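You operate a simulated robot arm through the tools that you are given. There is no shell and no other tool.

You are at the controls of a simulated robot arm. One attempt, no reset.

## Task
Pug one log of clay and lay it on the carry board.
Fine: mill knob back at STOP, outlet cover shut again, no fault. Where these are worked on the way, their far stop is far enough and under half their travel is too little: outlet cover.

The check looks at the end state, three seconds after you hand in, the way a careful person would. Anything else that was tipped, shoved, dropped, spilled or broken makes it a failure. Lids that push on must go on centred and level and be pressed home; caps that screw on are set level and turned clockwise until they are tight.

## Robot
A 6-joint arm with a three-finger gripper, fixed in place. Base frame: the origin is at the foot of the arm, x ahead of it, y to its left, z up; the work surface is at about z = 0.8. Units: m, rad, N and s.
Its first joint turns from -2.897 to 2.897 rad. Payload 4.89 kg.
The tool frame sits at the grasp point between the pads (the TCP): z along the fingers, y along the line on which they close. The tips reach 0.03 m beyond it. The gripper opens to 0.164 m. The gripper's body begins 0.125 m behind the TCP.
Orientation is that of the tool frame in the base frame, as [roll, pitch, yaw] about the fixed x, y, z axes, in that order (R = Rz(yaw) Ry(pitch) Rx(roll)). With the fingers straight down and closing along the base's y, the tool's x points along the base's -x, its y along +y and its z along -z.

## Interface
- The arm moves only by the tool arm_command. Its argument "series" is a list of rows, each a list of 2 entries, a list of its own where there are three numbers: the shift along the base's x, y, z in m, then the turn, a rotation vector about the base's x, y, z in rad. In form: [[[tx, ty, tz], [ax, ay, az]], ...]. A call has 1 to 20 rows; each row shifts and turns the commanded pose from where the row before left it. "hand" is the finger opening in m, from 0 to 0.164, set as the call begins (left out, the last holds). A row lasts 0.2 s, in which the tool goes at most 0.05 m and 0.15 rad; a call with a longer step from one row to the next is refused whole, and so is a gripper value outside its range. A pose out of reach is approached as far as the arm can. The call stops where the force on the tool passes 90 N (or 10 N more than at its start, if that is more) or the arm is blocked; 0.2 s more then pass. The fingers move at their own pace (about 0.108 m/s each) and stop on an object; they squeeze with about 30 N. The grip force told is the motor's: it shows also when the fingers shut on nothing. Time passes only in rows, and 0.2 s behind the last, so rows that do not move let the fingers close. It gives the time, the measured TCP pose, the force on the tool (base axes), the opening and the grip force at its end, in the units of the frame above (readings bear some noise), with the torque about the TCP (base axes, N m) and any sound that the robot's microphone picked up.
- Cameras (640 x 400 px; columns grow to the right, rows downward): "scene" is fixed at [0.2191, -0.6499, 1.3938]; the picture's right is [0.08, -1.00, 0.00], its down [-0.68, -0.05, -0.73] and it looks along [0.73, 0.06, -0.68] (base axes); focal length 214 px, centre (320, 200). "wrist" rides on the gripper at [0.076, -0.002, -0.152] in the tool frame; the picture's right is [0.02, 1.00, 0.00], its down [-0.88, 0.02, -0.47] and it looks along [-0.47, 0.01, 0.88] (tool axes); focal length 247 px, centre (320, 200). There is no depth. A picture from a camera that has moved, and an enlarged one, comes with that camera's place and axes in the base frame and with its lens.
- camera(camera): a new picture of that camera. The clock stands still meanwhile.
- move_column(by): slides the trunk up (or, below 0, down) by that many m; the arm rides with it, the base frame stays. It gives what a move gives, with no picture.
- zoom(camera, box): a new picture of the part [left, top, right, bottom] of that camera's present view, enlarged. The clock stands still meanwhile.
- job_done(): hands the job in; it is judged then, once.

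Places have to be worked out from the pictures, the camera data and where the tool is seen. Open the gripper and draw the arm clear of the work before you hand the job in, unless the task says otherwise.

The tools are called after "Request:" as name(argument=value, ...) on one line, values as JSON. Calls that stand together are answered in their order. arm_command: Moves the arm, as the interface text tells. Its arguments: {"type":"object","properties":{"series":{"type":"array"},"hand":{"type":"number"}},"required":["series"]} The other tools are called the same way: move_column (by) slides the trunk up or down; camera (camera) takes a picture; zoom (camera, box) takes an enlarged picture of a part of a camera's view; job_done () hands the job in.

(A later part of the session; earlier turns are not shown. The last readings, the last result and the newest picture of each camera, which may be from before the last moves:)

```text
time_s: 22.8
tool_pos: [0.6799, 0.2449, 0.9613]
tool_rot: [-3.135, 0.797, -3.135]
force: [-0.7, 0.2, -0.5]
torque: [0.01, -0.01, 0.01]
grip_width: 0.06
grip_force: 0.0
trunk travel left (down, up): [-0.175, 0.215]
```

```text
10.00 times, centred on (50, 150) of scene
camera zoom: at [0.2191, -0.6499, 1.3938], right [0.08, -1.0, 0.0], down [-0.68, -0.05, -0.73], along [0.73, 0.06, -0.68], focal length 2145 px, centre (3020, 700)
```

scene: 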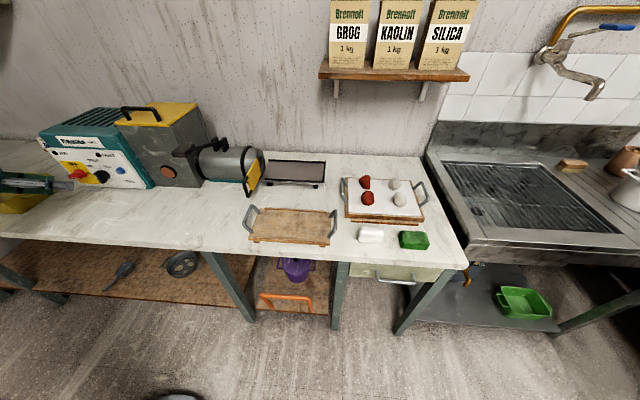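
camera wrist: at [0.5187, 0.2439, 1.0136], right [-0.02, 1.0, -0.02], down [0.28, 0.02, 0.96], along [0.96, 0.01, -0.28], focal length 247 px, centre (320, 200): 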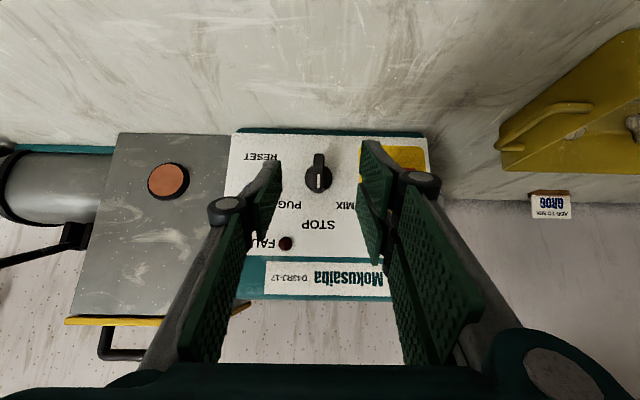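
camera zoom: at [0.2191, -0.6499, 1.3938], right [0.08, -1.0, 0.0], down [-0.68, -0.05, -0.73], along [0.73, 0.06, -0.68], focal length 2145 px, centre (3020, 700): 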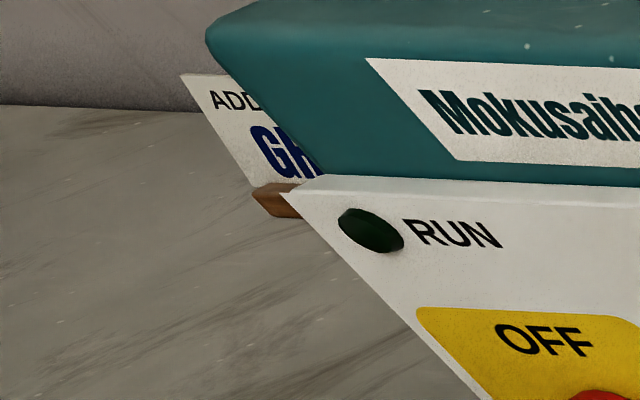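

The card reads "ADD TO MIX GROG". My task is only to pug one log, so I leave it alone. The knob bar's outer face is at x≈0.80, its centre at y≈0.245, z≈0.896, and it is about 13 mm thick. I move the fingers in to straddle it, with the tips staying short of the knob disc.

Request:
arm_command(series=[[[0.025, 0, -0.004], [0, 0, 0]], [[0.025, 0, -0.004], [0, 0, 0]], [[0.02, 0, -0.003], [0, 0, 0]], [[0.015, 0, -0.015], [0, 0, 0]], [[0.015, 0, -0.015], [0, 0, 0]], [[0.01, 0, -0.01], [0, 0, 0]], [[0, 0, 0], [0, 0, 0]]], hand=0.06)

Request:
camera(camera="wrist")

Request:
zoom(camera="wrist", box=[240, 120, 400, 220])

Request:
zoom(camera="scene", box=[40, 140, 160, 215])

```text
time_s: 24.4
tool_pos: [0.7896, 0.2451, 0.9107]
tool_rot: [-3.137, 0.796, -3.135]
force: [-0.1, -0.2, -0.4]
torque: [-0.03, 0.02, -0.02]
grip_width: 0.0598
grip_force: 0.0
trunk travel left (down, up): [-0.175, 0.215]
```

```text
taken
camera wrist: at [0.6289, 0.2438, 0.9632], right [-0.02, 1.0, -0.02], down [0.28, 0.02, 0.96], along [0.96, 0.01, -0.28], focal length 247 px, centre (320, 200)
```

wrist: 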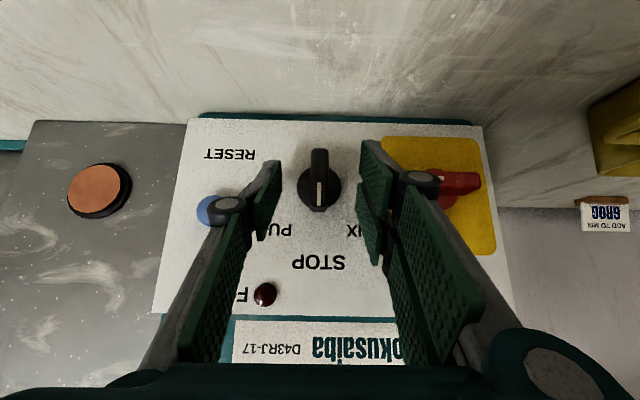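

```text
4.00 times, centred on (320, 170) of wrist
camera zoom: at [0.6289, 0.2438, 0.9632], right [-0.02, 1.0, -0.02], down [0.28, 0.02, 0.96], along [0.96, 0.01, -0.28], focal length 988 px, centre (320, 320)
```

zoom: 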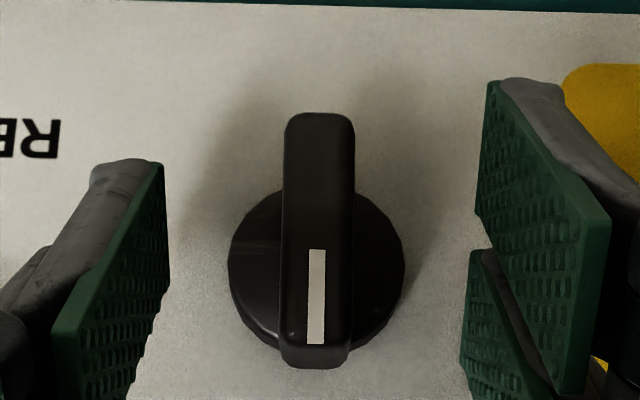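

```text
5.33 times, centred on (100, 178) of scene
camera zoom: at [0.2191, -0.6499, 1.3938], right [0.08, -1.0, 0.0], down [-0.68, -0.05, -0.73], along [0.73, 0.06, -0.68], focal length 1144 px, centre (1493, 320)
```

zoom: 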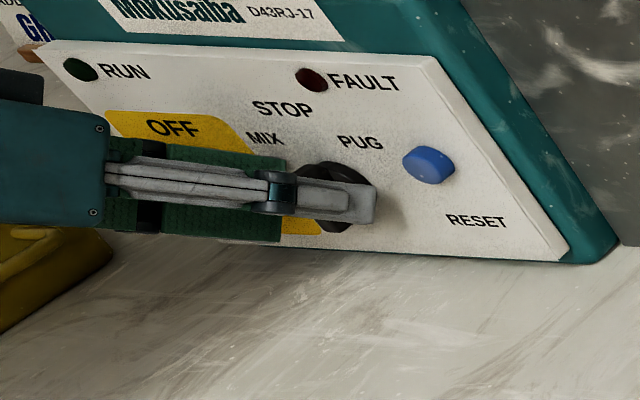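

The bar is centred between the pads (bar centre z≈0.894, outer face x≈0.803). I back off 4 mm and drop 4 mm to stay clear of the disc, then close.

Request:
arm_command(series=[[[-0.003, 0, -0.004], [0, 0, 0]], [[0, 0, 0], [0, 0, 0]]], hand=0.06)

Request:
arm_command(series=[[[0, 0, 0], [0, 0, 0]], [[0, 0, 0], [0, 0, 0]], [[0, 0, 0], [0, 0, 0]]], hand=0.0)

Request:
zoom(camera="wrist", box=[240, 120, 400, 220])

```text
time_s: 25.0
tool_pos: [0.7875, 0.2446, 0.908]
tool_rot: [-3.137, 0.798, -3.133]
force: [0.0, -0.2, 0.9]
torque: [-0.01, 0.02, -0.02]
grip_width: 0.0599
grip_force: 0.0
trunk travel left (down, up): [-0.175, 0.215]
```

```text
time_s: 25.8
tool_pos: [0.786, 0.244, 0.9095]
tool_rot: [-3.137, 0.797, -3.136]
force: [-21.6, 3.0, 25.0]
torque: [0.06, -0.03, 0.1]
grip_width: 0.0135
grip_force: 45.2
trunk travel left (down, up): [-0.175, 0.215]
```

```text
4.00 times, centred on (320, 170) of wrist
camera zoom: at [0.6242, 0.2433, 0.961], right [-0.02, 1.0, -0.02], down [0.28, 0.02, 0.96], along [0.96, 0.01, -0.28], focal length 988 px, centre (320, 320)
```

zoom: 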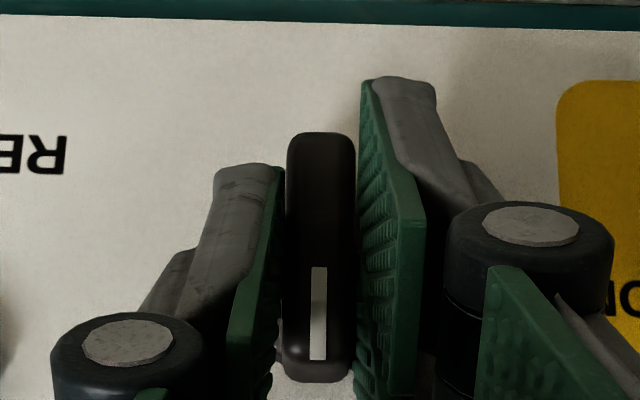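

The bar is held (13.5 mm), with a mild push-back along the fingers, probably tips touching the knob disc. I ease back 2 mm, then turn it the first part toward PUG: positive about x, so the top of the bar goes to -y.

Request:
arm_command(series=[[[-0.002, 0, 0.002], [0, 0, 0]], [[0, -0.00155, -0.0001], [0.1, 0, 0]], [[0, -0.00153, -0.0002], [0.1, 0, 0]], [[0, -0.0015, -0.0004], [0.1, 0, 0]]])

Request:
zoom(camera="wrist", box=[220, 110, 420, 235])

Request:
zoom(camera="scene", box=[40, 140, 160, 215])

```text
time_s: 26.8
tool_pos: [0.7851, 0.2401, 0.9083]
tool_rot: [2.728, 0.757, 2.851]
force: [-1.3, -3.2, 21.6]
torque: [0.01, -0.93, -0.1]
grip_width: 0.0137
grip_force: 45.3
trunk travel left (down, up): [-0.175, 0.215]
```

```text
3.20 times, centred on (320, 172) of wrist
camera zoom: at [0.6242, 0.2234, 0.9575], right [-0.02, 0.96, 0.28], down [0.28, -0.26, 0.92], along [0.96, 0.09, -0.26], focal length 790 px, centre (320, 288)
```

zoom: 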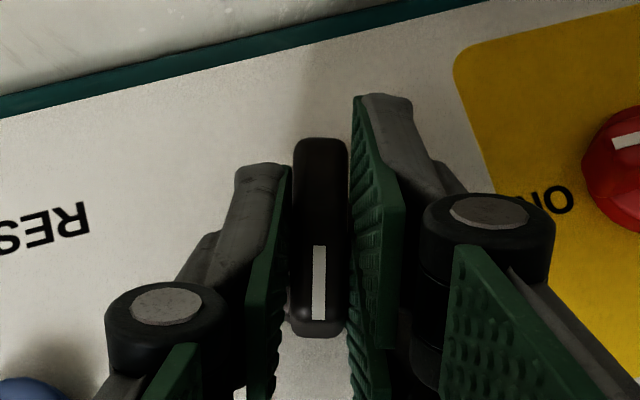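

```text
5.33 times, centred on (100, 178) of scene
camera zoom: at [0.2191, -0.6499, 1.3938], right [0.08, -1.0, 0.0], down [-0.68, -0.05, -0.73], along [0.73, 0.06, -0.68], focal length 1144 px, centre (1493, 320)
```

zoom: 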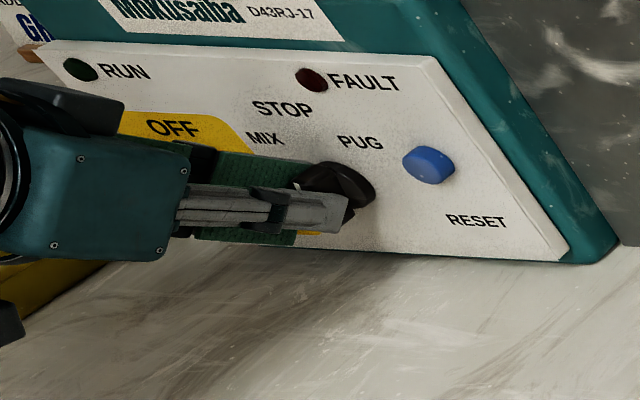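

The knob turns with the gripper, about 17° so far, and the RUN lamp is still dark. I continue toward PUG.

Request:
arm_command(series=[[[0, -0.00146, 0.0005], [0.1, 0, 0]], [[0, -0.0014, 0], [0.1, 0, 0]], [[0, -0.00132, -0.0003], [0.1, 0, 0]]])

Request:
zoom(camera="wrist", box=[220, 110, 420, 235])

Request:
zoom(camera="scene", box=[40, 140, 160, 215])

Request:
zoom(camera="scene", box=[230, 140, 340, 205])

```text
time_s: 27.6
tool_pos: [0.7882, 0.2344, 0.909]
tool_rot: [2.377, 0.631, 2.625]
force: [-35.1, -48.4, -54.0]
torque: [-1.38, 1.19, -0.51]
grip_width: 0.014
grip_force: 45.4
out of reach, approached as far as the arm can: row 3
trunk travel left (down, up): [-0.175, 0.215]
```

```text
3.20 times, centred on (320, 172) of wrist
camera zoom: at [0.6277, 0.2039, 0.9528], right [-0.01, 0.84, 0.55], down [0.28, -0.52, 0.81], along [0.96, 0.16, -0.23], focal length 790 px, centre (320, 288)
```

zoom: 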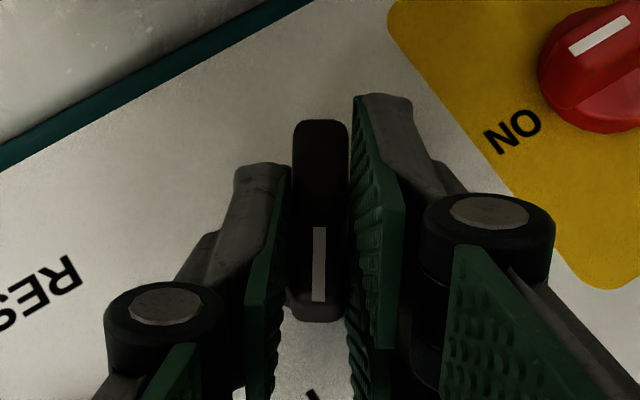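

```text
5.33 times, centred on (100, 178) of scene
camera zoom: at [0.2191, -0.6499, 1.3938], right [0.08, -1.0, 0.0], down [-0.68, -0.05, -0.73], along [0.73, 0.06, -0.68], focal length 1144 px, centre (1493, 320)
```

zoom: 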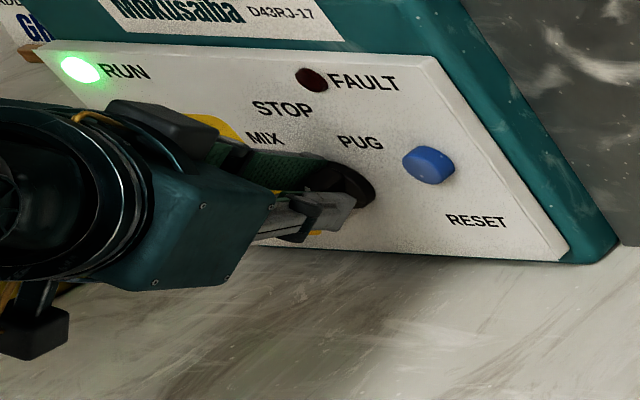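

```text
5.82 times, centred on (285, 172) of scene
camera zoom: at [0.2191, -0.6499, 1.3938], right [0.08, -1.0, 0.0], down [-0.68, -0.05, -0.73], along [0.73, 0.06, -0.68], focal length 1248 px, centre (524, 360)
```

zoom: 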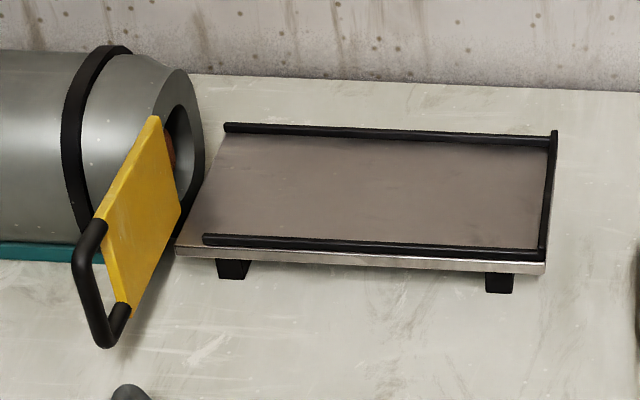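

RUN is lit green with no fault. The arm is near a joint limit and loaded by about 80 N, so I ease the commanded pose slightly along that force and check whether clay is coming out.

Request:
arm_command(series=[[[-0.001, -0.002, -0.002], [0, 0, 0]]])

Request:
zoom(camera="scene", box=[230, 140, 340, 205])

Request:
zoom(camera="scene", box=[40, 140, 160, 215])

```text
time_s: 28.0
tool_pos: [0.7901, 0.2335, 0.91]
tool_rot: [2.375, 0.631, 2.625]
force: [-29.6, -58.9, -58.8]
torque: [-1.64, 1.39, -0.74]
grip_width: 0.0142
grip_force: 45.1
trunk travel left (down, up): [-0.175, 0.215]
```

```text
5.82 times, centred on (285, 172) of scene
camera zoom: at [0.2191, -0.6499, 1.3938], right [0.08, -1.0, 0.0], down [-0.68, -0.05, -0.73], along [0.73, 0.06, -0.68], focal length 1248 px, centre (524, 360)
```

zoom: 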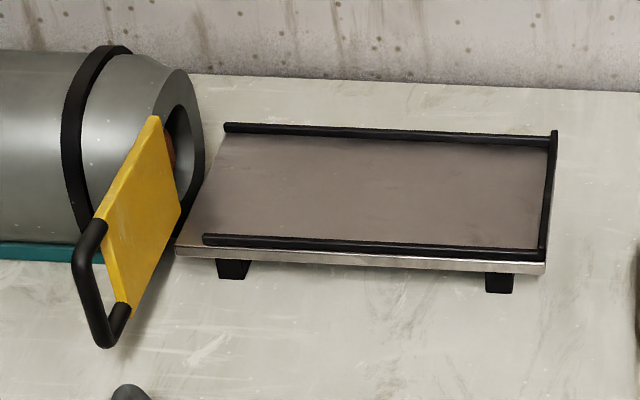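

```text
5.33 times, centred on (100, 178) of scene
camera zoom: at [0.2191, -0.6499, 1.3938], right [0.08, -1.0, 0.0], down [-0.68, -0.05, -0.73], along [0.73, 0.06, -0.68], focal length 1144 px, centre (1493, 320)
```

zoom: 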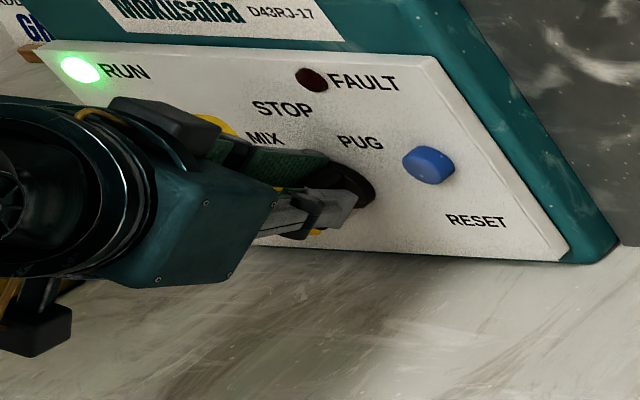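

The load is still about 90 N: the last rotation was just out of reach and the arm is straining on the knob. I rotate back slightly to relieve it, while watching RUN.

Request:
arm_command(series=[[[-0.001, -0.001, -0.002], [-0.04, 0, 0]]])

Request:
zoom(camera="scene", box=[230, 140, 340, 205])

Request:
zoom(camera="scene", box=[40, 140, 160, 215])

```text
time_s: 28.4
tool_pos: [0.7901, 0.2343, 0.9119]
tool_rot: [2.41, 0.655, 2.645]
force: [15.7, -43.4, 9.7]
torque: [-0.68, -0.41, -0.81]
grip_width: 0.0137
grip_force: 45.0
trunk travel left (down, up): [-0.175, 0.215]
```

```text
5.82 times, centred on (285, 172) of scene
camera zoom: at [0.2191, -0.6499, 1.3938], right [0.08, -1.0, 0.0], down [-0.68, -0.05, -0.73], along [0.73, 0.06, -0.68], focal length 1248 px, centre (524, 360)
```

zoom: 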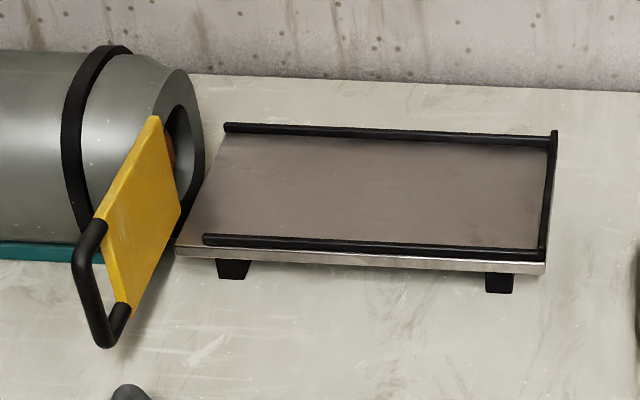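

```text
5.33 times, centred on (100, 178) of scene
camera zoom: at [0.2191, -0.6499, 1.3938], right [0.08, -1.0, 0.0], down [-0.68, -0.05, -0.73], along [0.73, 0.06, -0.68], focal length 1144 px, centre (1493, 320)
```

zoom: 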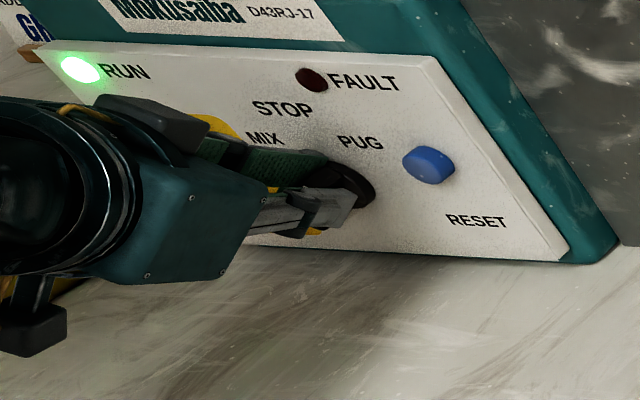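

RUN stays lit and the load has halved. The remaining side force shows the knob axis is slightly lower than I assumed, so I shift the command a little to -y and keep watching the outlet.

Request:
arm_command(series=[[[0, -0.003, 0], [0, 0, 0]], [[0, 0, 0], [0, 0, 0]]])

Request:
zoom(camera="scene", box=[230, 140, 340, 205])

Request:
zoom(camera="scene", box=[40, 140, 160, 215])

```text
time_s: 29.0
tool_pos: [0.789, 0.2344, 0.909]
tool_rot: [2.411, 0.653, 2.649]
force: [30.0, 26.6, 26.3]
torque: [0.74, -0.91, 0.1]
grip_width: 0.0141
grip_force: 45.2
trunk travel left (down, up): [-0.175, 0.215]
```

```text
5.82 times, centred on (285, 172) of scene
camera zoom: at [0.2191, -0.6499, 1.3938], right [0.08, -1.0, 0.0], down [-0.68, -0.05, -0.73], along [0.73, 0.06, -0.68], focal length 1248 px, centre (524, 360)
```

zoom: 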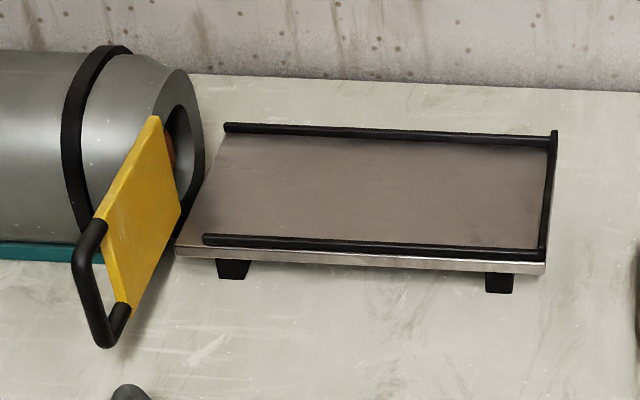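

```text
5.33 times, centred on (100, 178) of scene
camera zoom: at [0.2191, -0.6499, 1.3938], right [0.08, -1.0, 0.0], down [-0.68, -0.05, -0.73], along [0.73, 0.06, -0.68], focal length 1144 px, centre (1493, 320)
```

zoom: 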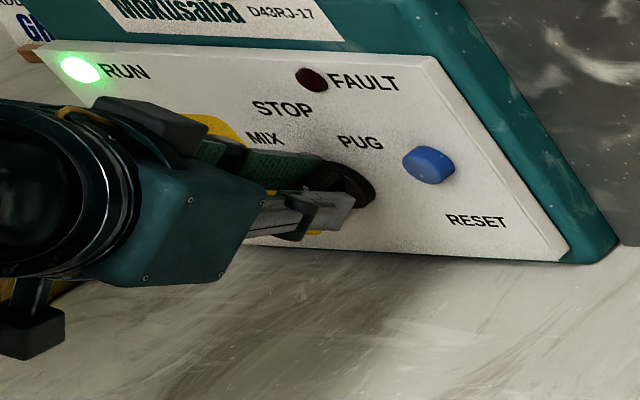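

RUN remains lit and there is no clay yet. I relax the small remaining load and wait about a second to see whether clay extrudes.

Request:
arm_command(series=[[[0.001, 0.001, 0.001], [0, 0, 0]], [[0, 0, 0], [0, 0, 0]], [[0, 0, 0], [0, 0, 0]], [[0, 0, 0], [0, 0, 0]]])

Request:
zoom(camera="scene", box=[230, 140, 340, 205])

Request:
zoom(camera="scene", box=[40, 140, 160, 215])

Request:
zoom(camera="wrist", box=[160, 80, 480, 280])

```text
time_s: 30.0
tool_pos: [0.788, 0.2343, 0.9106]
tool_rot: [2.413, 0.656, 2.649]
force: [23.3, 48.8, 35.0]
torque: [1.19, -0.34, 0.93]
grip_width: 0.0139
grip_force: 44.9
trunk travel left (down, up): [-0.175, 0.215]
```

```text
5.82 times, centred on (285, 172) of scene
camera zoom: at [0.2191, -0.6499, 1.3938], right [0.08, -1.0, 0.0], down [-0.68, -0.05, -0.73], along [0.73, 0.06, -0.68], focal length 1248 px, centre (524, 360)
```

zoom: 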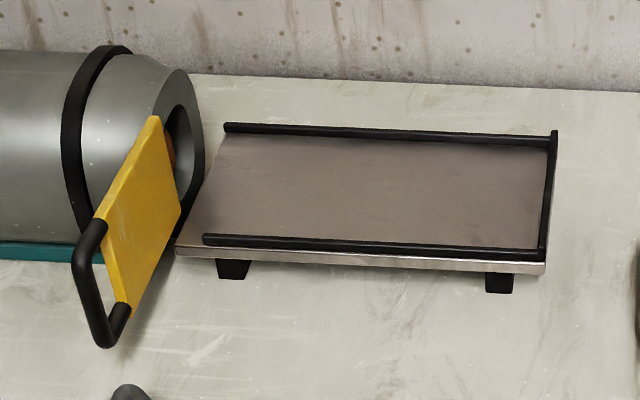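

```text
5.33 times, centred on (100, 178) of scene
camera zoom: at [0.2191, -0.6499, 1.3938], right [0.08, -1.0, 0.0], down [-0.68, -0.05, -0.73], along [0.73, 0.06, -0.68], focal length 1144 px, centre (1493, 320)
```

zoom: 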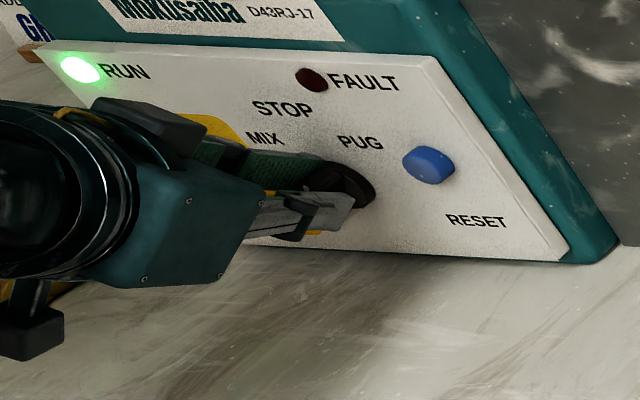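

```text
2.00 times, centred on (320, 180) of wrist
camera zoom: at [0.6267, 0.2054, 0.953], right [-0.02, 0.86, 0.51], down [0.28, -0.49, 0.83], along [0.96, 0.16, -0.23], focal length 494 px, centre (320, 240)
```

zoom: 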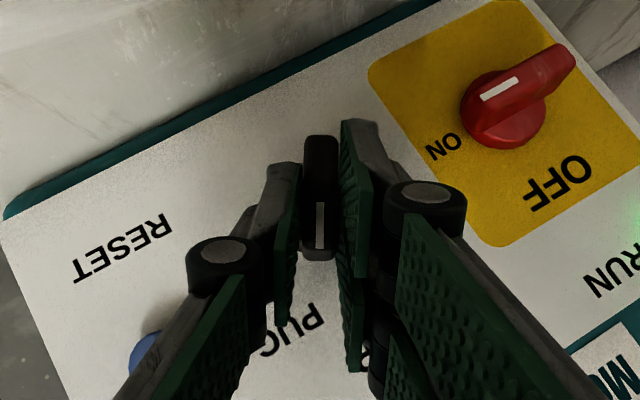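

The knob sits about 31° round while the PUG label is at about 45°, so it hasn't quite reached the PUG mark. I open the fingers just a little around the bar, so it can settle into its detent while I stay ready to re-grip.

Request:
arm_command(series=[[[0, 0, 0], [0, 0, 0]]], hand=0.045)

Request:
zoom(camera="wrist", box=[160, 80, 480, 280])

Request:
zoom(camera="scene", box=[230, 140, 340, 205])

Request:
zoom(camera="scene", box=[40, 140, 160, 215])

```text
time_s: 30.4
tool_pos: [0.789, 0.2302, 0.9088]
tool_rot: [2.416, 0.656, 2.647]
force: [0.0, -0.6, 0.4]
torque: [0.05, 0.05, 0.05]
grip_width: 0.0451
grip_force: 0.0
trunk travel left (down, up): [-0.175, 0.215]
```

```text
2.00 times, centred on (320, 180) of wrist
camera zoom: at [0.6265, 0.2022, 0.9524], right [-0.02, 0.86, 0.51], down [0.28, -0.49, 0.83], along [0.96, 0.16, -0.23], focal length 494 px, centre (320, 240)
```

zoom: 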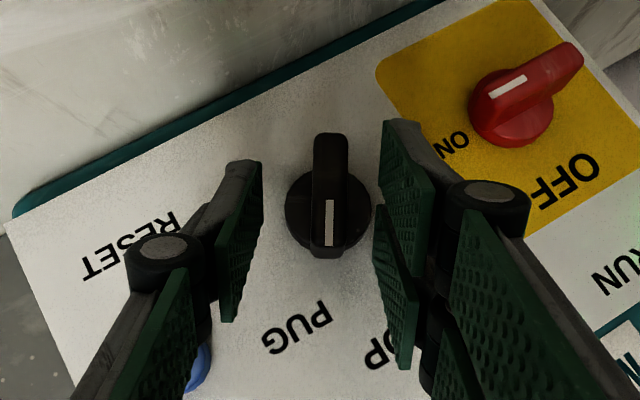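

```text
5.82 times, centred on (285, 172) of scene
camera zoom: at [0.2191, -0.6499, 1.3938], right [0.08, -1.0, 0.0], down [-0.68, -0.05, -0.73], along [0.73, 0.06, -0.68], focal length 1248 px, centre (524, 360)
```

zoom: 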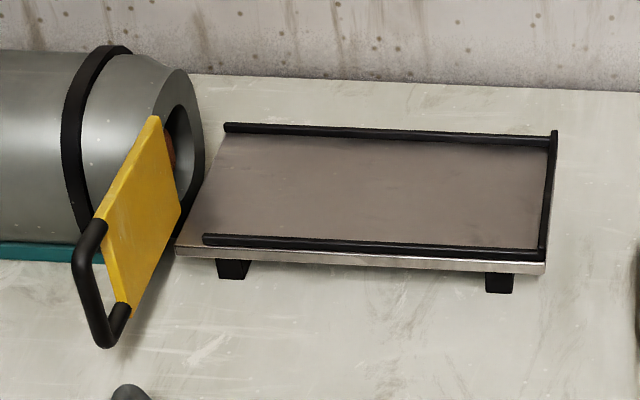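

```text
5.33 times, centred on (100, 178) of scene
camera zoom: at [0.2191, -0.6499, 1.3938], right [0.08, -1.0, 0.0], down [-0.68, -0.05, -0.73], along [0.73, 0.06, -0.68], focal length 1144 px, centre (1493, 320)
```

zoom: 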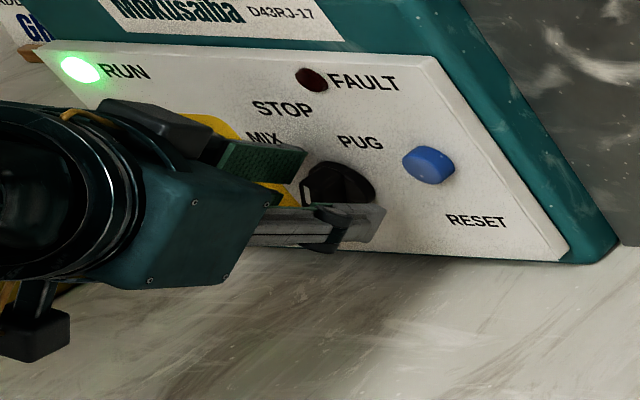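

With the fingers open the knob stays where I left it, at about 31°, held by friction. RUN is lit but nothing shows yet, so I zoom right in on the outlet and let a second pass to see whether clay is advancing.

Request:
zoom(camera="scene", box=[245, 145, 275, 180])

Request:
arm_command(series=[[[0, 0.002, 0], [0, 0, 0]], [[0, 0.002, 0], [0, 0, 0]], [[0, 0, 0], [0, 0, 0]], [[0, 0, 0], [0, 0, 0]]], hand=0.045)

Request:
zoom(camera="scene", box=[245, 145, 275, 180])

```text
11.43 times, centred on (260, 162) of scene
camera zoom: at [0.2191, -0.6499, 1.3938], right [0.08, -1.0, 0.0], down [-0.68, -0.05, -0.73], along [0.73, 0.06, -0.68], focal length 2451 px, centre (1006, 629)
```

zoom: 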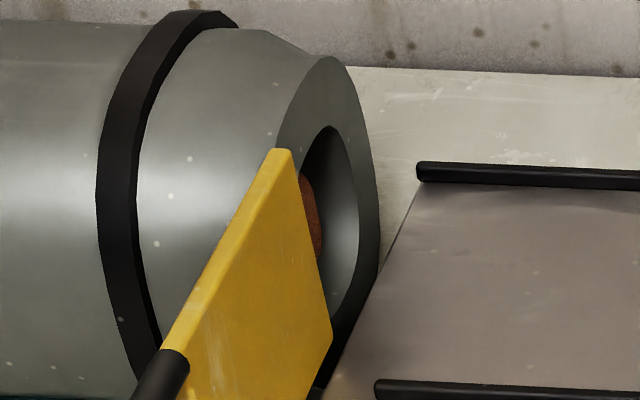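

```text
time_s: 31.4
tool_pos: [0.7882, 0.236, 0.9082]
tool_rot: [2.415, 0.655, 2.645]
force: [0.2, 0.1, 0.4]
torque: [-0.06, 0.01, -0.01]
grip_width: 0.0449
grip_force: 0.0
trunk travel left (down, up): [-0.175, 0.215]
```

```text
11.43 times, centred on (260, 162) of scene
camera zoom: at [0.2191, -0.6499, 1.3938], right [0.08, -1.0, 0.0], down [-0.68, -0.05, -0.73], along [0.73, 0.06, -0.68], focal length 2451 px, centre (1006, 629)
```

zoom: 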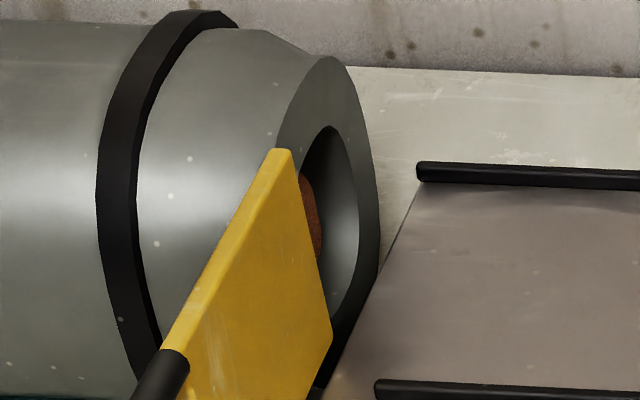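

Nothing advanced in a second, and the knob isn't fully at PUG. I test, with the fingers open around the bar, whether the arm can rotate on to 45° from here.

Request:
arm_command(series=[[[0, -0.0018, -0.0007], [0.08, 0, 0]], [[0, -0.0018, -0.0007], [0.08, 0, 0]], [[0, -0.0018, -0.0007], [0.08, 0, 0]]], hand=0.06)

Request:
zoom(camera="wrist", box=[160, 80, 480, 280])

Request:
camera(camera="scene")

```text
time_s: 32.2
tool_pos: [0.8012, 0.2361, 0.9326]
tool_rot: [2.174, 0.524, 2.517]
force: [-66.7, 36.9, -14.0]
torque: [-1.0, -1.05, 1.83]
grip_width: 0.0764
grip_force: 10.4
out of reach, approached as far as the arm can: row 1, 2, 3
trunk travel left (down, up): [-0.175, 0.215]
```

```text
2.00 times, centred on (320, 180) of wrist
camera zoom: at [0.6407, 0.199, 0.9691], right [-0.02, 0.71, 0.7], down [0.28, -0.67, 0.69], along [0.96, 0.21, -0.19], focal length 494 px, centre (320, 240)
```

zoom: 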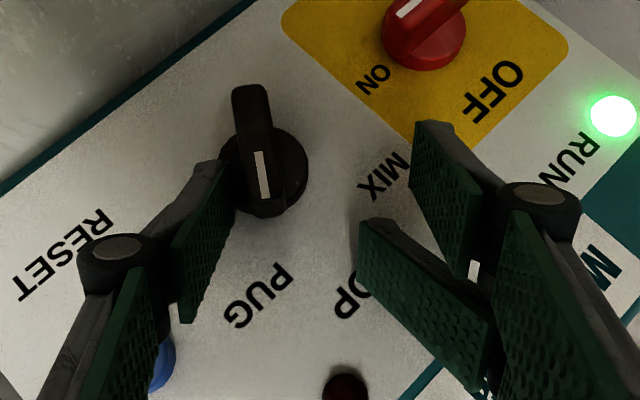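

```text
taken
```

scene: 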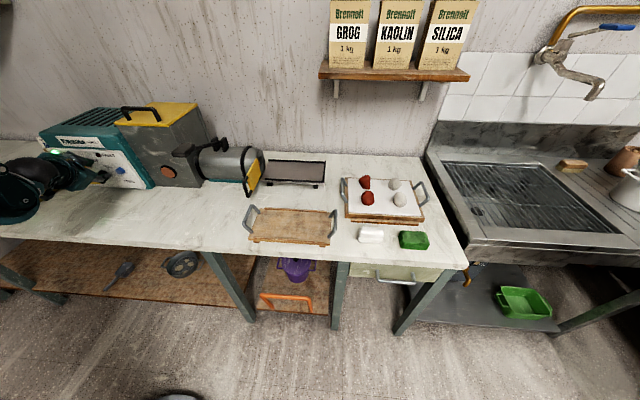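

The extra rotation was out of reach, and the arm's approximation pushed the fingers against the panel. I back straight out and undo the rotation.

Request:
arm_command(series=[[[-0.02, 0.002, 0], [-0.12, 0, 0]], [[-0.02, 0.002, 0], [-0.12, 0, 0]], [[-0.02, 0, 0], [-0.05, 0, 0]], [[-0.02, 0, 0.01], [0, 0, 0]]], hand=0.06)

Request:
camera(camera="wrist")

Request:
zoom(camera="scene", box=[40, 140, 160, 215])

Request:
zoom(camera="scene", box=[230, 140, 340, 205])

```text
time_s: 33.2
tool_pos: [0.7266, 0.2393, 0.9408]
tool_rot: [2.472, 0.676, 2.683]
force: [0.7, 0.5, -1.3]
torque: [0.0, 0.01, 0.05]
grip_width: 0.0599
grip_force: 0.1
trunk travel left (down, up): [-0.175, 0.215]
```

```text
taken
camera wrist: at [0.564, 0.2125, 0.9866], right [-0.02, 0.88, 0.47], down [0.28, -0.45, 0.85], along [0.96, 0.14, -0.24], focal length 247 px, centre (320, 200)
```

wrist: 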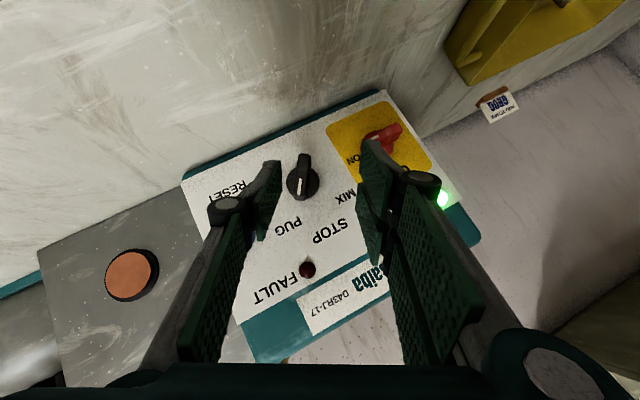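

```text
5.33 times, centred on (100, 178) of scene
camera zoom: at [0.2191, -0.6499, 1.3938], right [0.08, -1.0, 0.0], down [-0.68, -0.05, -0.73], along [0.73, 0.06, -0.68], focal length 1144 px, centre (1493, 320)
```

zoom: 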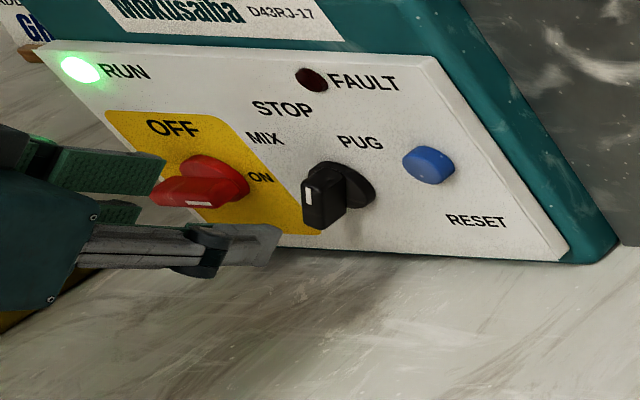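

```text
5.82 times, centred on (285, 172) of scene
camera zoom: at [0.2191, -0.6499, 1.3938], right [0.08, -1.0, 0.0], down [-0.68, -0.05, -0.73], along [0.73, 0.06, -0.68], focal length 1248 px, centre (524, 360)
```

zoom: 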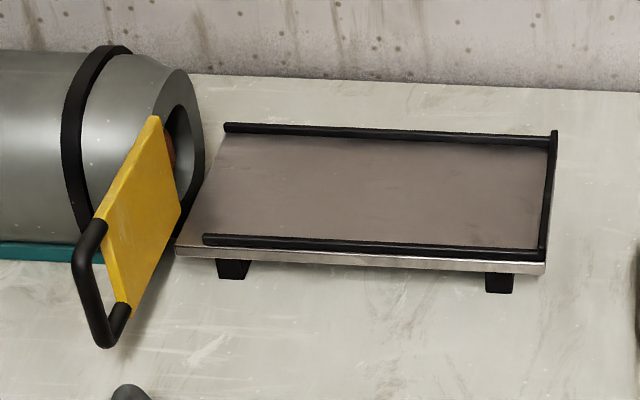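

The arm is free again, the red switch is still at ON and RUN is lit. I measure the knob's present angle against the labels.

Request:
zoom(camera="wrist", box=[260, 130, 380, 260])

Request:
zoom(camera="scene", box=[80, 155, 130, 195])

```text
3.08 times, centred on (320, 195) of wrist
camera zoom: at [0.564, 0.2125, 0.9866], right [-0.02, 0.88, 0.47], down [0.28, -0.45, 0.85], along [0.96, 0.14, -0.24], focal length 760 px, centre (320, 215)
```

zoom: 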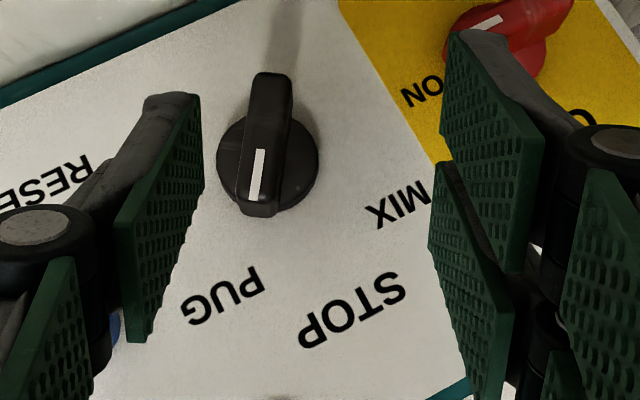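

```text
10.00 times, centred on (105, 175) of scene
camera zoom: at [0.2191, -0.6499, 1.3938], right [0.08, -1.0, 0.0], down [-0.68, -0.05, -0.73], along [0.73, 0.06, -0.68], focal length 2145 px, centre (2470, 450)
```

zoom: 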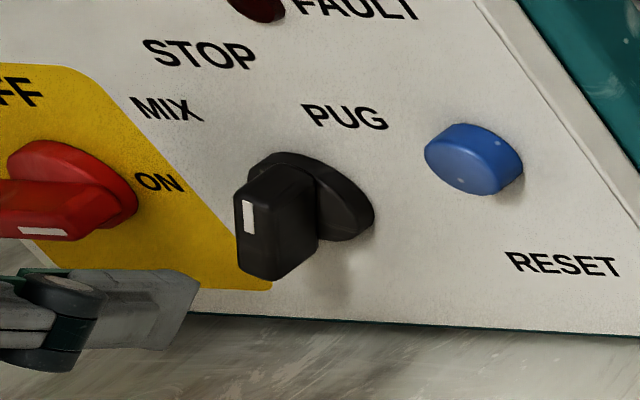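

The knob stands at about 37° and the PUG label at about 45°, with nothing extruding yet. I straighten the tool to vertical, well clear of the panel, so I can nudge the bar the rest of the way with a closed fingertip.

Request:
arm_command(series=[[[-0.01, 0.0, 0.012], [-0.1, 0, 0]], [[-0.01, 0.0, 0.012], [-0.1, 0, 0]], [[-0.01, 0.0, 0.012], [-0.1, 0, 0]], [[0, 0.0, 0.012], [-0.1, 0, 0]], [[0, 0.0, 0.012], [-0.09, 0, 0]], [[0, 0, 0], [0, 0.131, 0]], [[0, 0, 0], [0, 0.131, 0]], [[0, 0, 0], [0, 0.131, 0]], [[0, 0, 0], [0, 0.131, 0]], [[0, 0, 0], [0, 0.131, 0]], [[0, 0, 0], [0, 0.131, 0]]], hand=0.0)

Request:
zoom(camera="scene", box=[230, 140, 340, 205])

Request:
camera(camera="wrist")

Request:
zoom(camera="scene", box=[40, 140, 160, 215])

```text
time_s: 35.6
tool_pos: [0.6961, 0.238, 1.0046]
tool_rot: [3.127, 0.009, 3.131]
force: [-0.7, 0.5, 1.6]
torque: [0.0, -0.19, 0.02]
grip_width: 0.0
grip_force: 29.5
trunk travel left (down, up): [-0.175, 0.215]
```

```text
5.82 times, centred on (285, 172) of scene
camera zoom: at [0.2191, -0.6499, 1.3938], right [0.08, -1.0, 0.0], down [-0.68, -0.05, -0.73], along [0.73, 0.06, -0.68], focal length 1248 px, centre (524, 360)
```

zoom: 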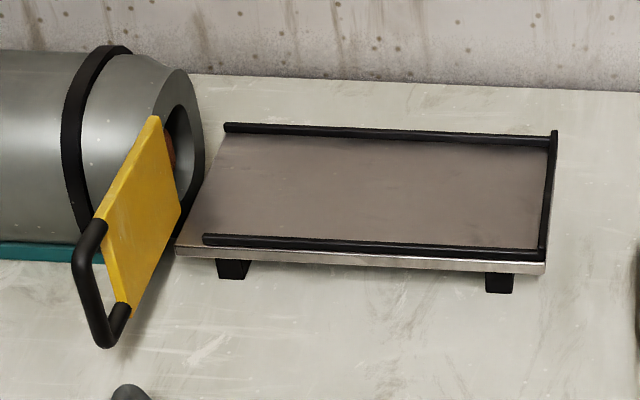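

```text
taken
camera wrist: at [0.6181, 0.2353, 1.1555], right [-0.01, 1.0, 0.01], down [0.88, 0.0, 0.48], along [0.48, 0.02, -0.88], focal length 247 px, centre (320, 200)
```

wrist: 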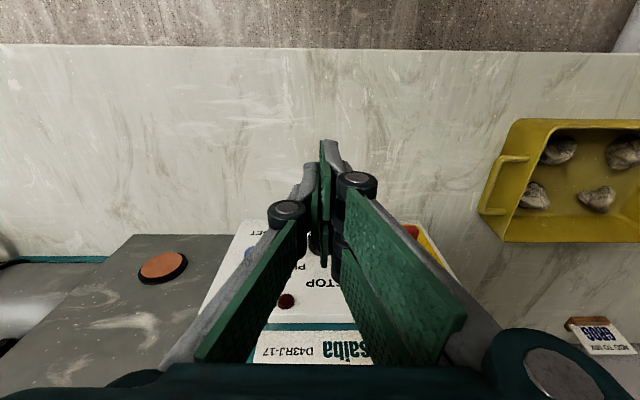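

```text
5.33 times, centred on (100, 178) of scene
camera zoom: at [0.2191, -0.6499, 1.3938], right [0.08, -1.0, 0.0], down [-0.68, -0.05, -0.73], along [0.73, 0.06, -0.68], focal length 1144 px, centre (1493, 320)
```

zoom: 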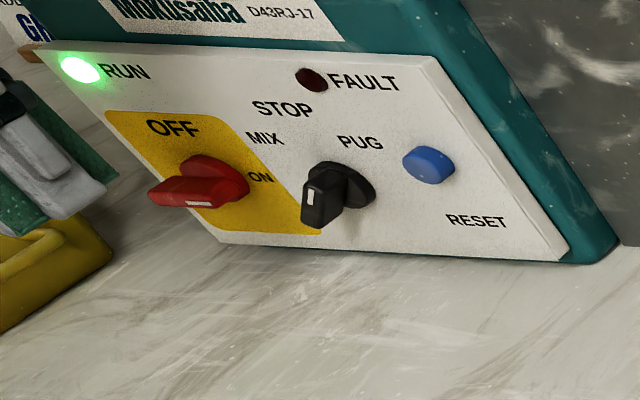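

Still no clay. I bring the closed fingertips to the upper +y side of the knob bar with the tool tilted slightly forward, stopping short of contact.

Request:
arm_command(series=[[[0.02, 0.02, -0.01], [0, -0.1, 0]], [[0.02, 0.02, -0.01], [0, -0.1, 0]], [[0.02, 0.007, -0.01], [0, -0.1, 0]], [[0.02, 0, -0.02], [0, 0, 0]], [[0.0226, 0, -0.019], [0, 0, 0]], [[0, 0, 0], [0, 0, 0]]])

Request:
zoom(camera="wrist", box=[220, 120, 420, 270])

Request:
zoom(camera="scene", box=[60, 130, 150, 205])

```text
time_s: 37.0
tool_pos: [0.7962, 0.2855, 0.9332]
tool_rot: [3.127, 0.311, 3.131]
force: [0.2, 0.4, -0.2]
torque: [0.02, -0.02, -0.02]
grip_width: 0.0003
grip_force: 30.4
trunk travel left (down, up): [-0.175, 0.215]
```

```text
2.67 times, centred on (320, 195) of wrist
camera zoom: at [0.6783, 0.2832, 1.0553], right [-0.02, 1.0, 0.01], down [0.69, 0.0, 0.72], along [0.72, 0.02, -0.69], focal length 659 px, centre (320, 213)
```

zoom: 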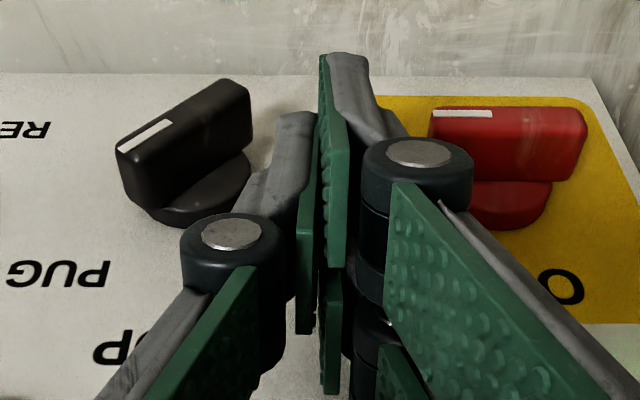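

```text
5.33 times, centred on (105, 168) of scene
camera zoom: at [0.2191, -0.6499, 1.3938], right [0.08, -1.0, 0.0], down [-0.68, -0.05, -0.73], along [0.73, 0.06, -0.68], focal length 1144 px, centre (1467, 373)
```

zoom: 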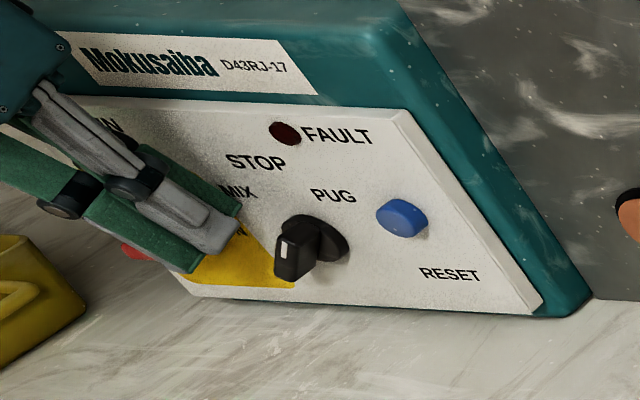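

The fingertips are between the two knobs, clear of both. I push gently toward -y against the upper end of the black bar.

Request:
arm_command(series=[[[0.002, -0.015, 0.002], [0, 0, 0]], [[0, -0.012, 0], [0, 0, 0]], [[0, -0.004, 0], [0, 0, 0]], [[0, -0.004, 0], [0, 0, 0]]])

Request:
zoom(camera="wrist", box=[220, 120, 420, 270])

Request:
zoom(camera="scene", box=[230, 140, 340, 205])

Request:
zoom(camera="scene", box=[60, 130, 150, 205])

```text
time_s: 38.0
tool_pos: [0.7989, 0.2513, 0.9357]
tool_rot: [3.126, 0.312, 3.133]
force: [-43.9, 18.0, -1.0]
torque: [0.34, 0.73, 0.81]
grip_width: 0.0002
grip_force: 30.0
trunk travel left (down, up): [-0.175, 0.215]
```

```text
2.67 times, centred on (320, 195) of wrist
camera zoom: at [0.6792, 0.2478, 1.0578], right [-0.02, 1.0, 0.01], down [0.69, 0.01, 0.72], along [0.72, 0.02, -0.69], focal length 659 px, centre (320, 213)
```

zoom: 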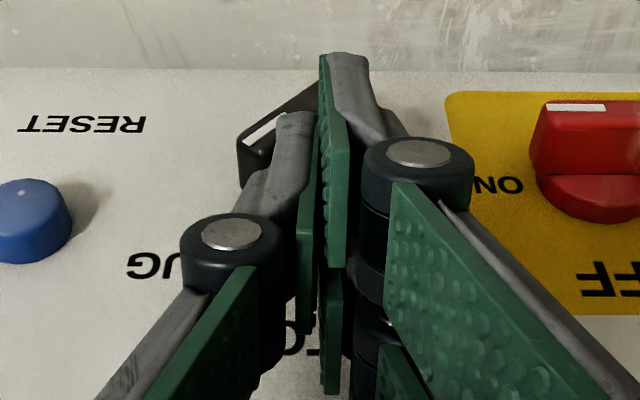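

```text
5.82 times, centred on (285, 172) of scene
camera zoom: at [0.2191, -0.6499, 1.3938], right [0.08, -1.0, 0.0], down [-0.68, -0.05, -0.73], along [0.73, 0.06, -0.68], focal length 1248 px, centre (524, 360)
```

zoom: 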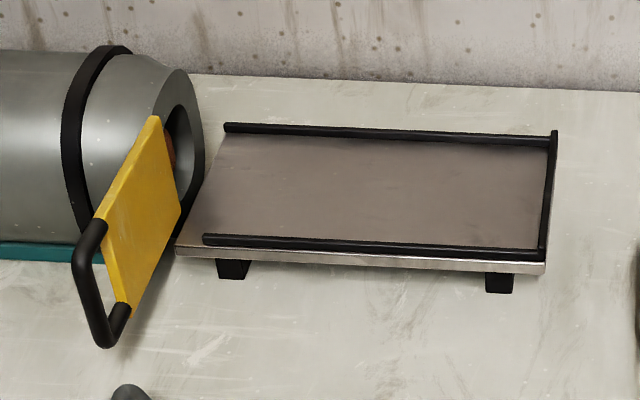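

```text
5.33 times, centred on (105, 168) of scene
camera zoom: at [0.2191, -0.6499, 1.3938], right [0.08, -1.0, 0.0], down [-0.68, -0.05, -0.73], along [0.73, 0.06, -0.68], focal length 1144 px, centre (1467, 373)
```

zoom: 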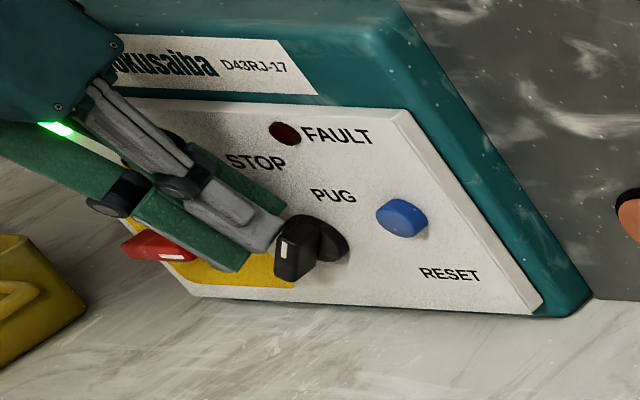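

The finger is lightly on the bar (18 N) but its front corner also presses the disc (-44 N in x). I back off 5 mm in x and continue pushing in -y.

Request:
arm_command(series=[[[-0.006, 0, 0], [0, 0, 0]], [[0, -0.002, 0], [0, 0, 0]], [[0, -0.002, 0], [0, 0, 0]]])

Request:
zoom(camera="wrist", box=[220, 120, 420, 270])

Request:
zoom(camera="scene", box=[60, 130, 150, 205])

Request:
zoom(camera="scene", box=[230, 140, 340, 205])

```text
time_s: 38.8
tool_pos: [0.795, 0.2473, 0.9357]
tool_rot: [3.125, 0.313, 3.133]
force: [4.8, 21.7, 10.7]
torque: [0.4, -0.24, 0.19]
grip_width: 0.0
grip_force: 29.6
trunk travel left (down, up): [-0.175, 0.215]
```

```text
2.67 times, centred on (320, 195) of wrist
camera zoom: at [0.6756, 0.2448, 1.058], right [-0.02, 1.0, 0.01], down [0.69, 0.0, 0.72], along [0.72, 0.02, -0.69], focal length 659 px, centre (320, 213)
```

zoom: 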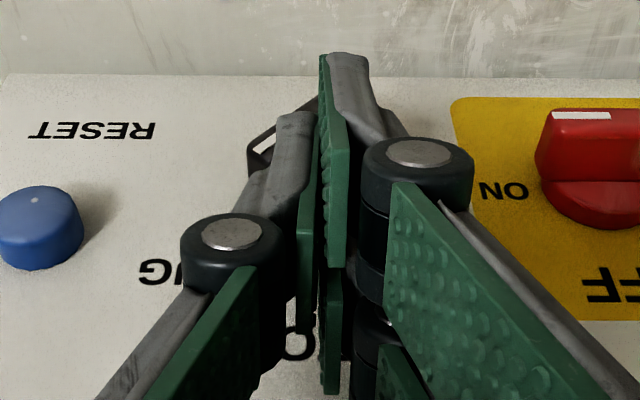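

```text
5.33 times, centred on (105, 168) of scene
camera zoom: at [0.2191, -0.6499, 1.3938], right [0.08, -1.0, 0.0], down [-0.68, -0.05, -0.73], along [0.73, 0.06, -0.68], focal length 1144 px, centre (1467, 373)
```

zoom: 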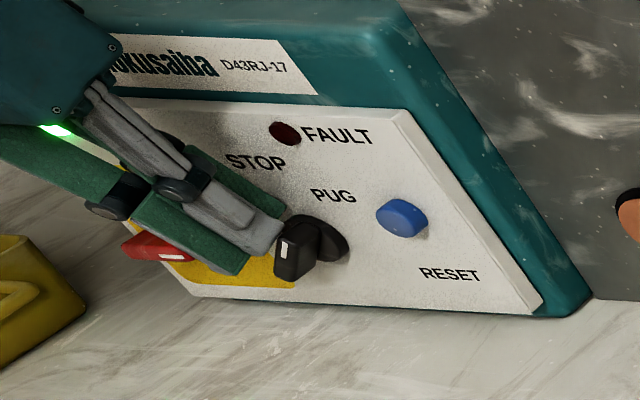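

```text
5.82 times, centred on (285, 172) of scene
camera zoom: at [0.2191, -0.6499, 1.3938], right [0.08, -1.0, 0.0], down [-0.68, -0.05, -0.73], along [0.73, 0.06, -0.68], focal length 1248 px, centre (524, 360)
```

zoom: 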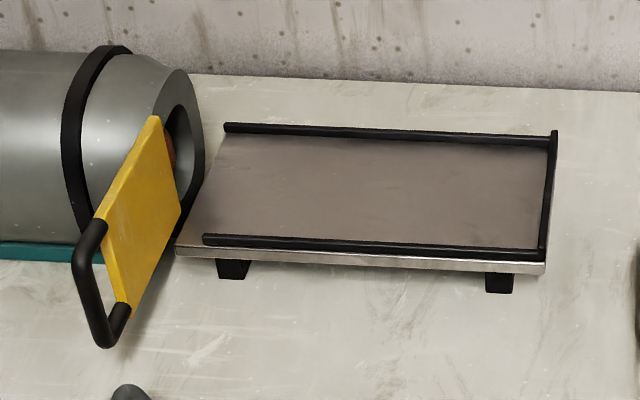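

It now pushes cleanly with about 22 N in y. I keep going in 2 mm steps until it stops against its PUG end.

Request:
arm_command(series=[[[0, -0.002, 0], [0, 0, 0]], [[0, -0.002, 0], [0, 0, 0]], [[0, -0.002, 0], [0, 0, 0]]])

Request:
zoom(camera="scene", box=[60, 130, 150, 205])

Request:
zoom(camera="scene", box=[230, 140, 340, 205])

```text
time_s: 39.8
tool_pos: [0.7934, 0.2455, 0.9359]
tool_rot: [3.121, 0.314, 3.135]
force: [-2.6, 27.9, 19.7]
torque: [0.34, -0.15, 0.18]
grip_width: 0.0004
grip_force: 29.8
trunk travel left (down, up): [-0.175, 0.215]
stopped in row 3: the force on the tool passed its limit at 92 N (the readings are from after the stop); the commanded pose is now the measured one
```

```text
5.33 times, centred on (105, 168) of scene
camera zoom: at [0.2191, -0.6499, 1.3938], right [0.08, -1.0, 0.0], down [-0.68, -0.05, -0.73], along [0.73, 0.06, -0.68], focal length 1144 px, centre (1467, 373)
```

zoom: 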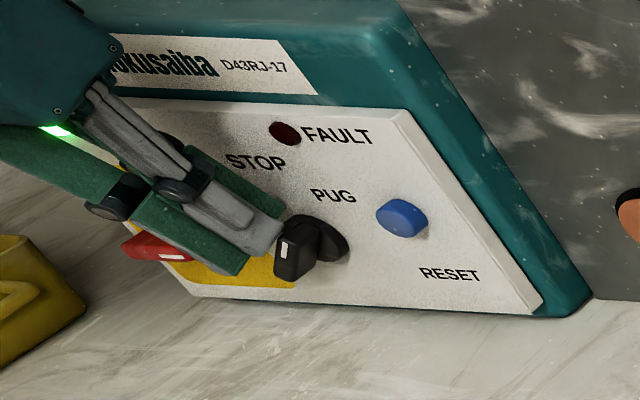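

```text
5.82 times, centred on (285, 172) of scene
camera zoom: at [0.2191, -0.6499, 1.3938], right [0.08, -1.0, 0.0], down [-0.68, -0.05, -0.73], along [0.73, 0.06, -0.68], focal length 1248 px, centre (524, 360)
```

zoom: 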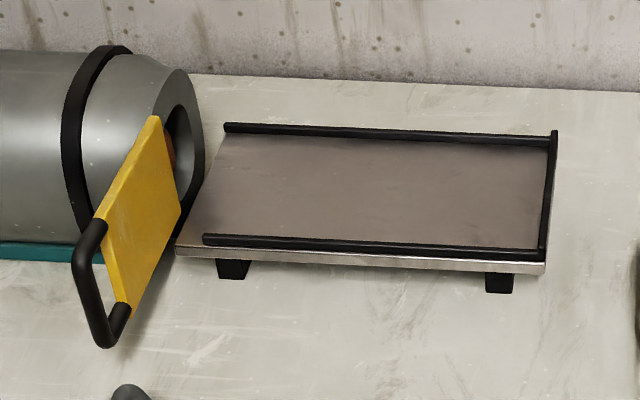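

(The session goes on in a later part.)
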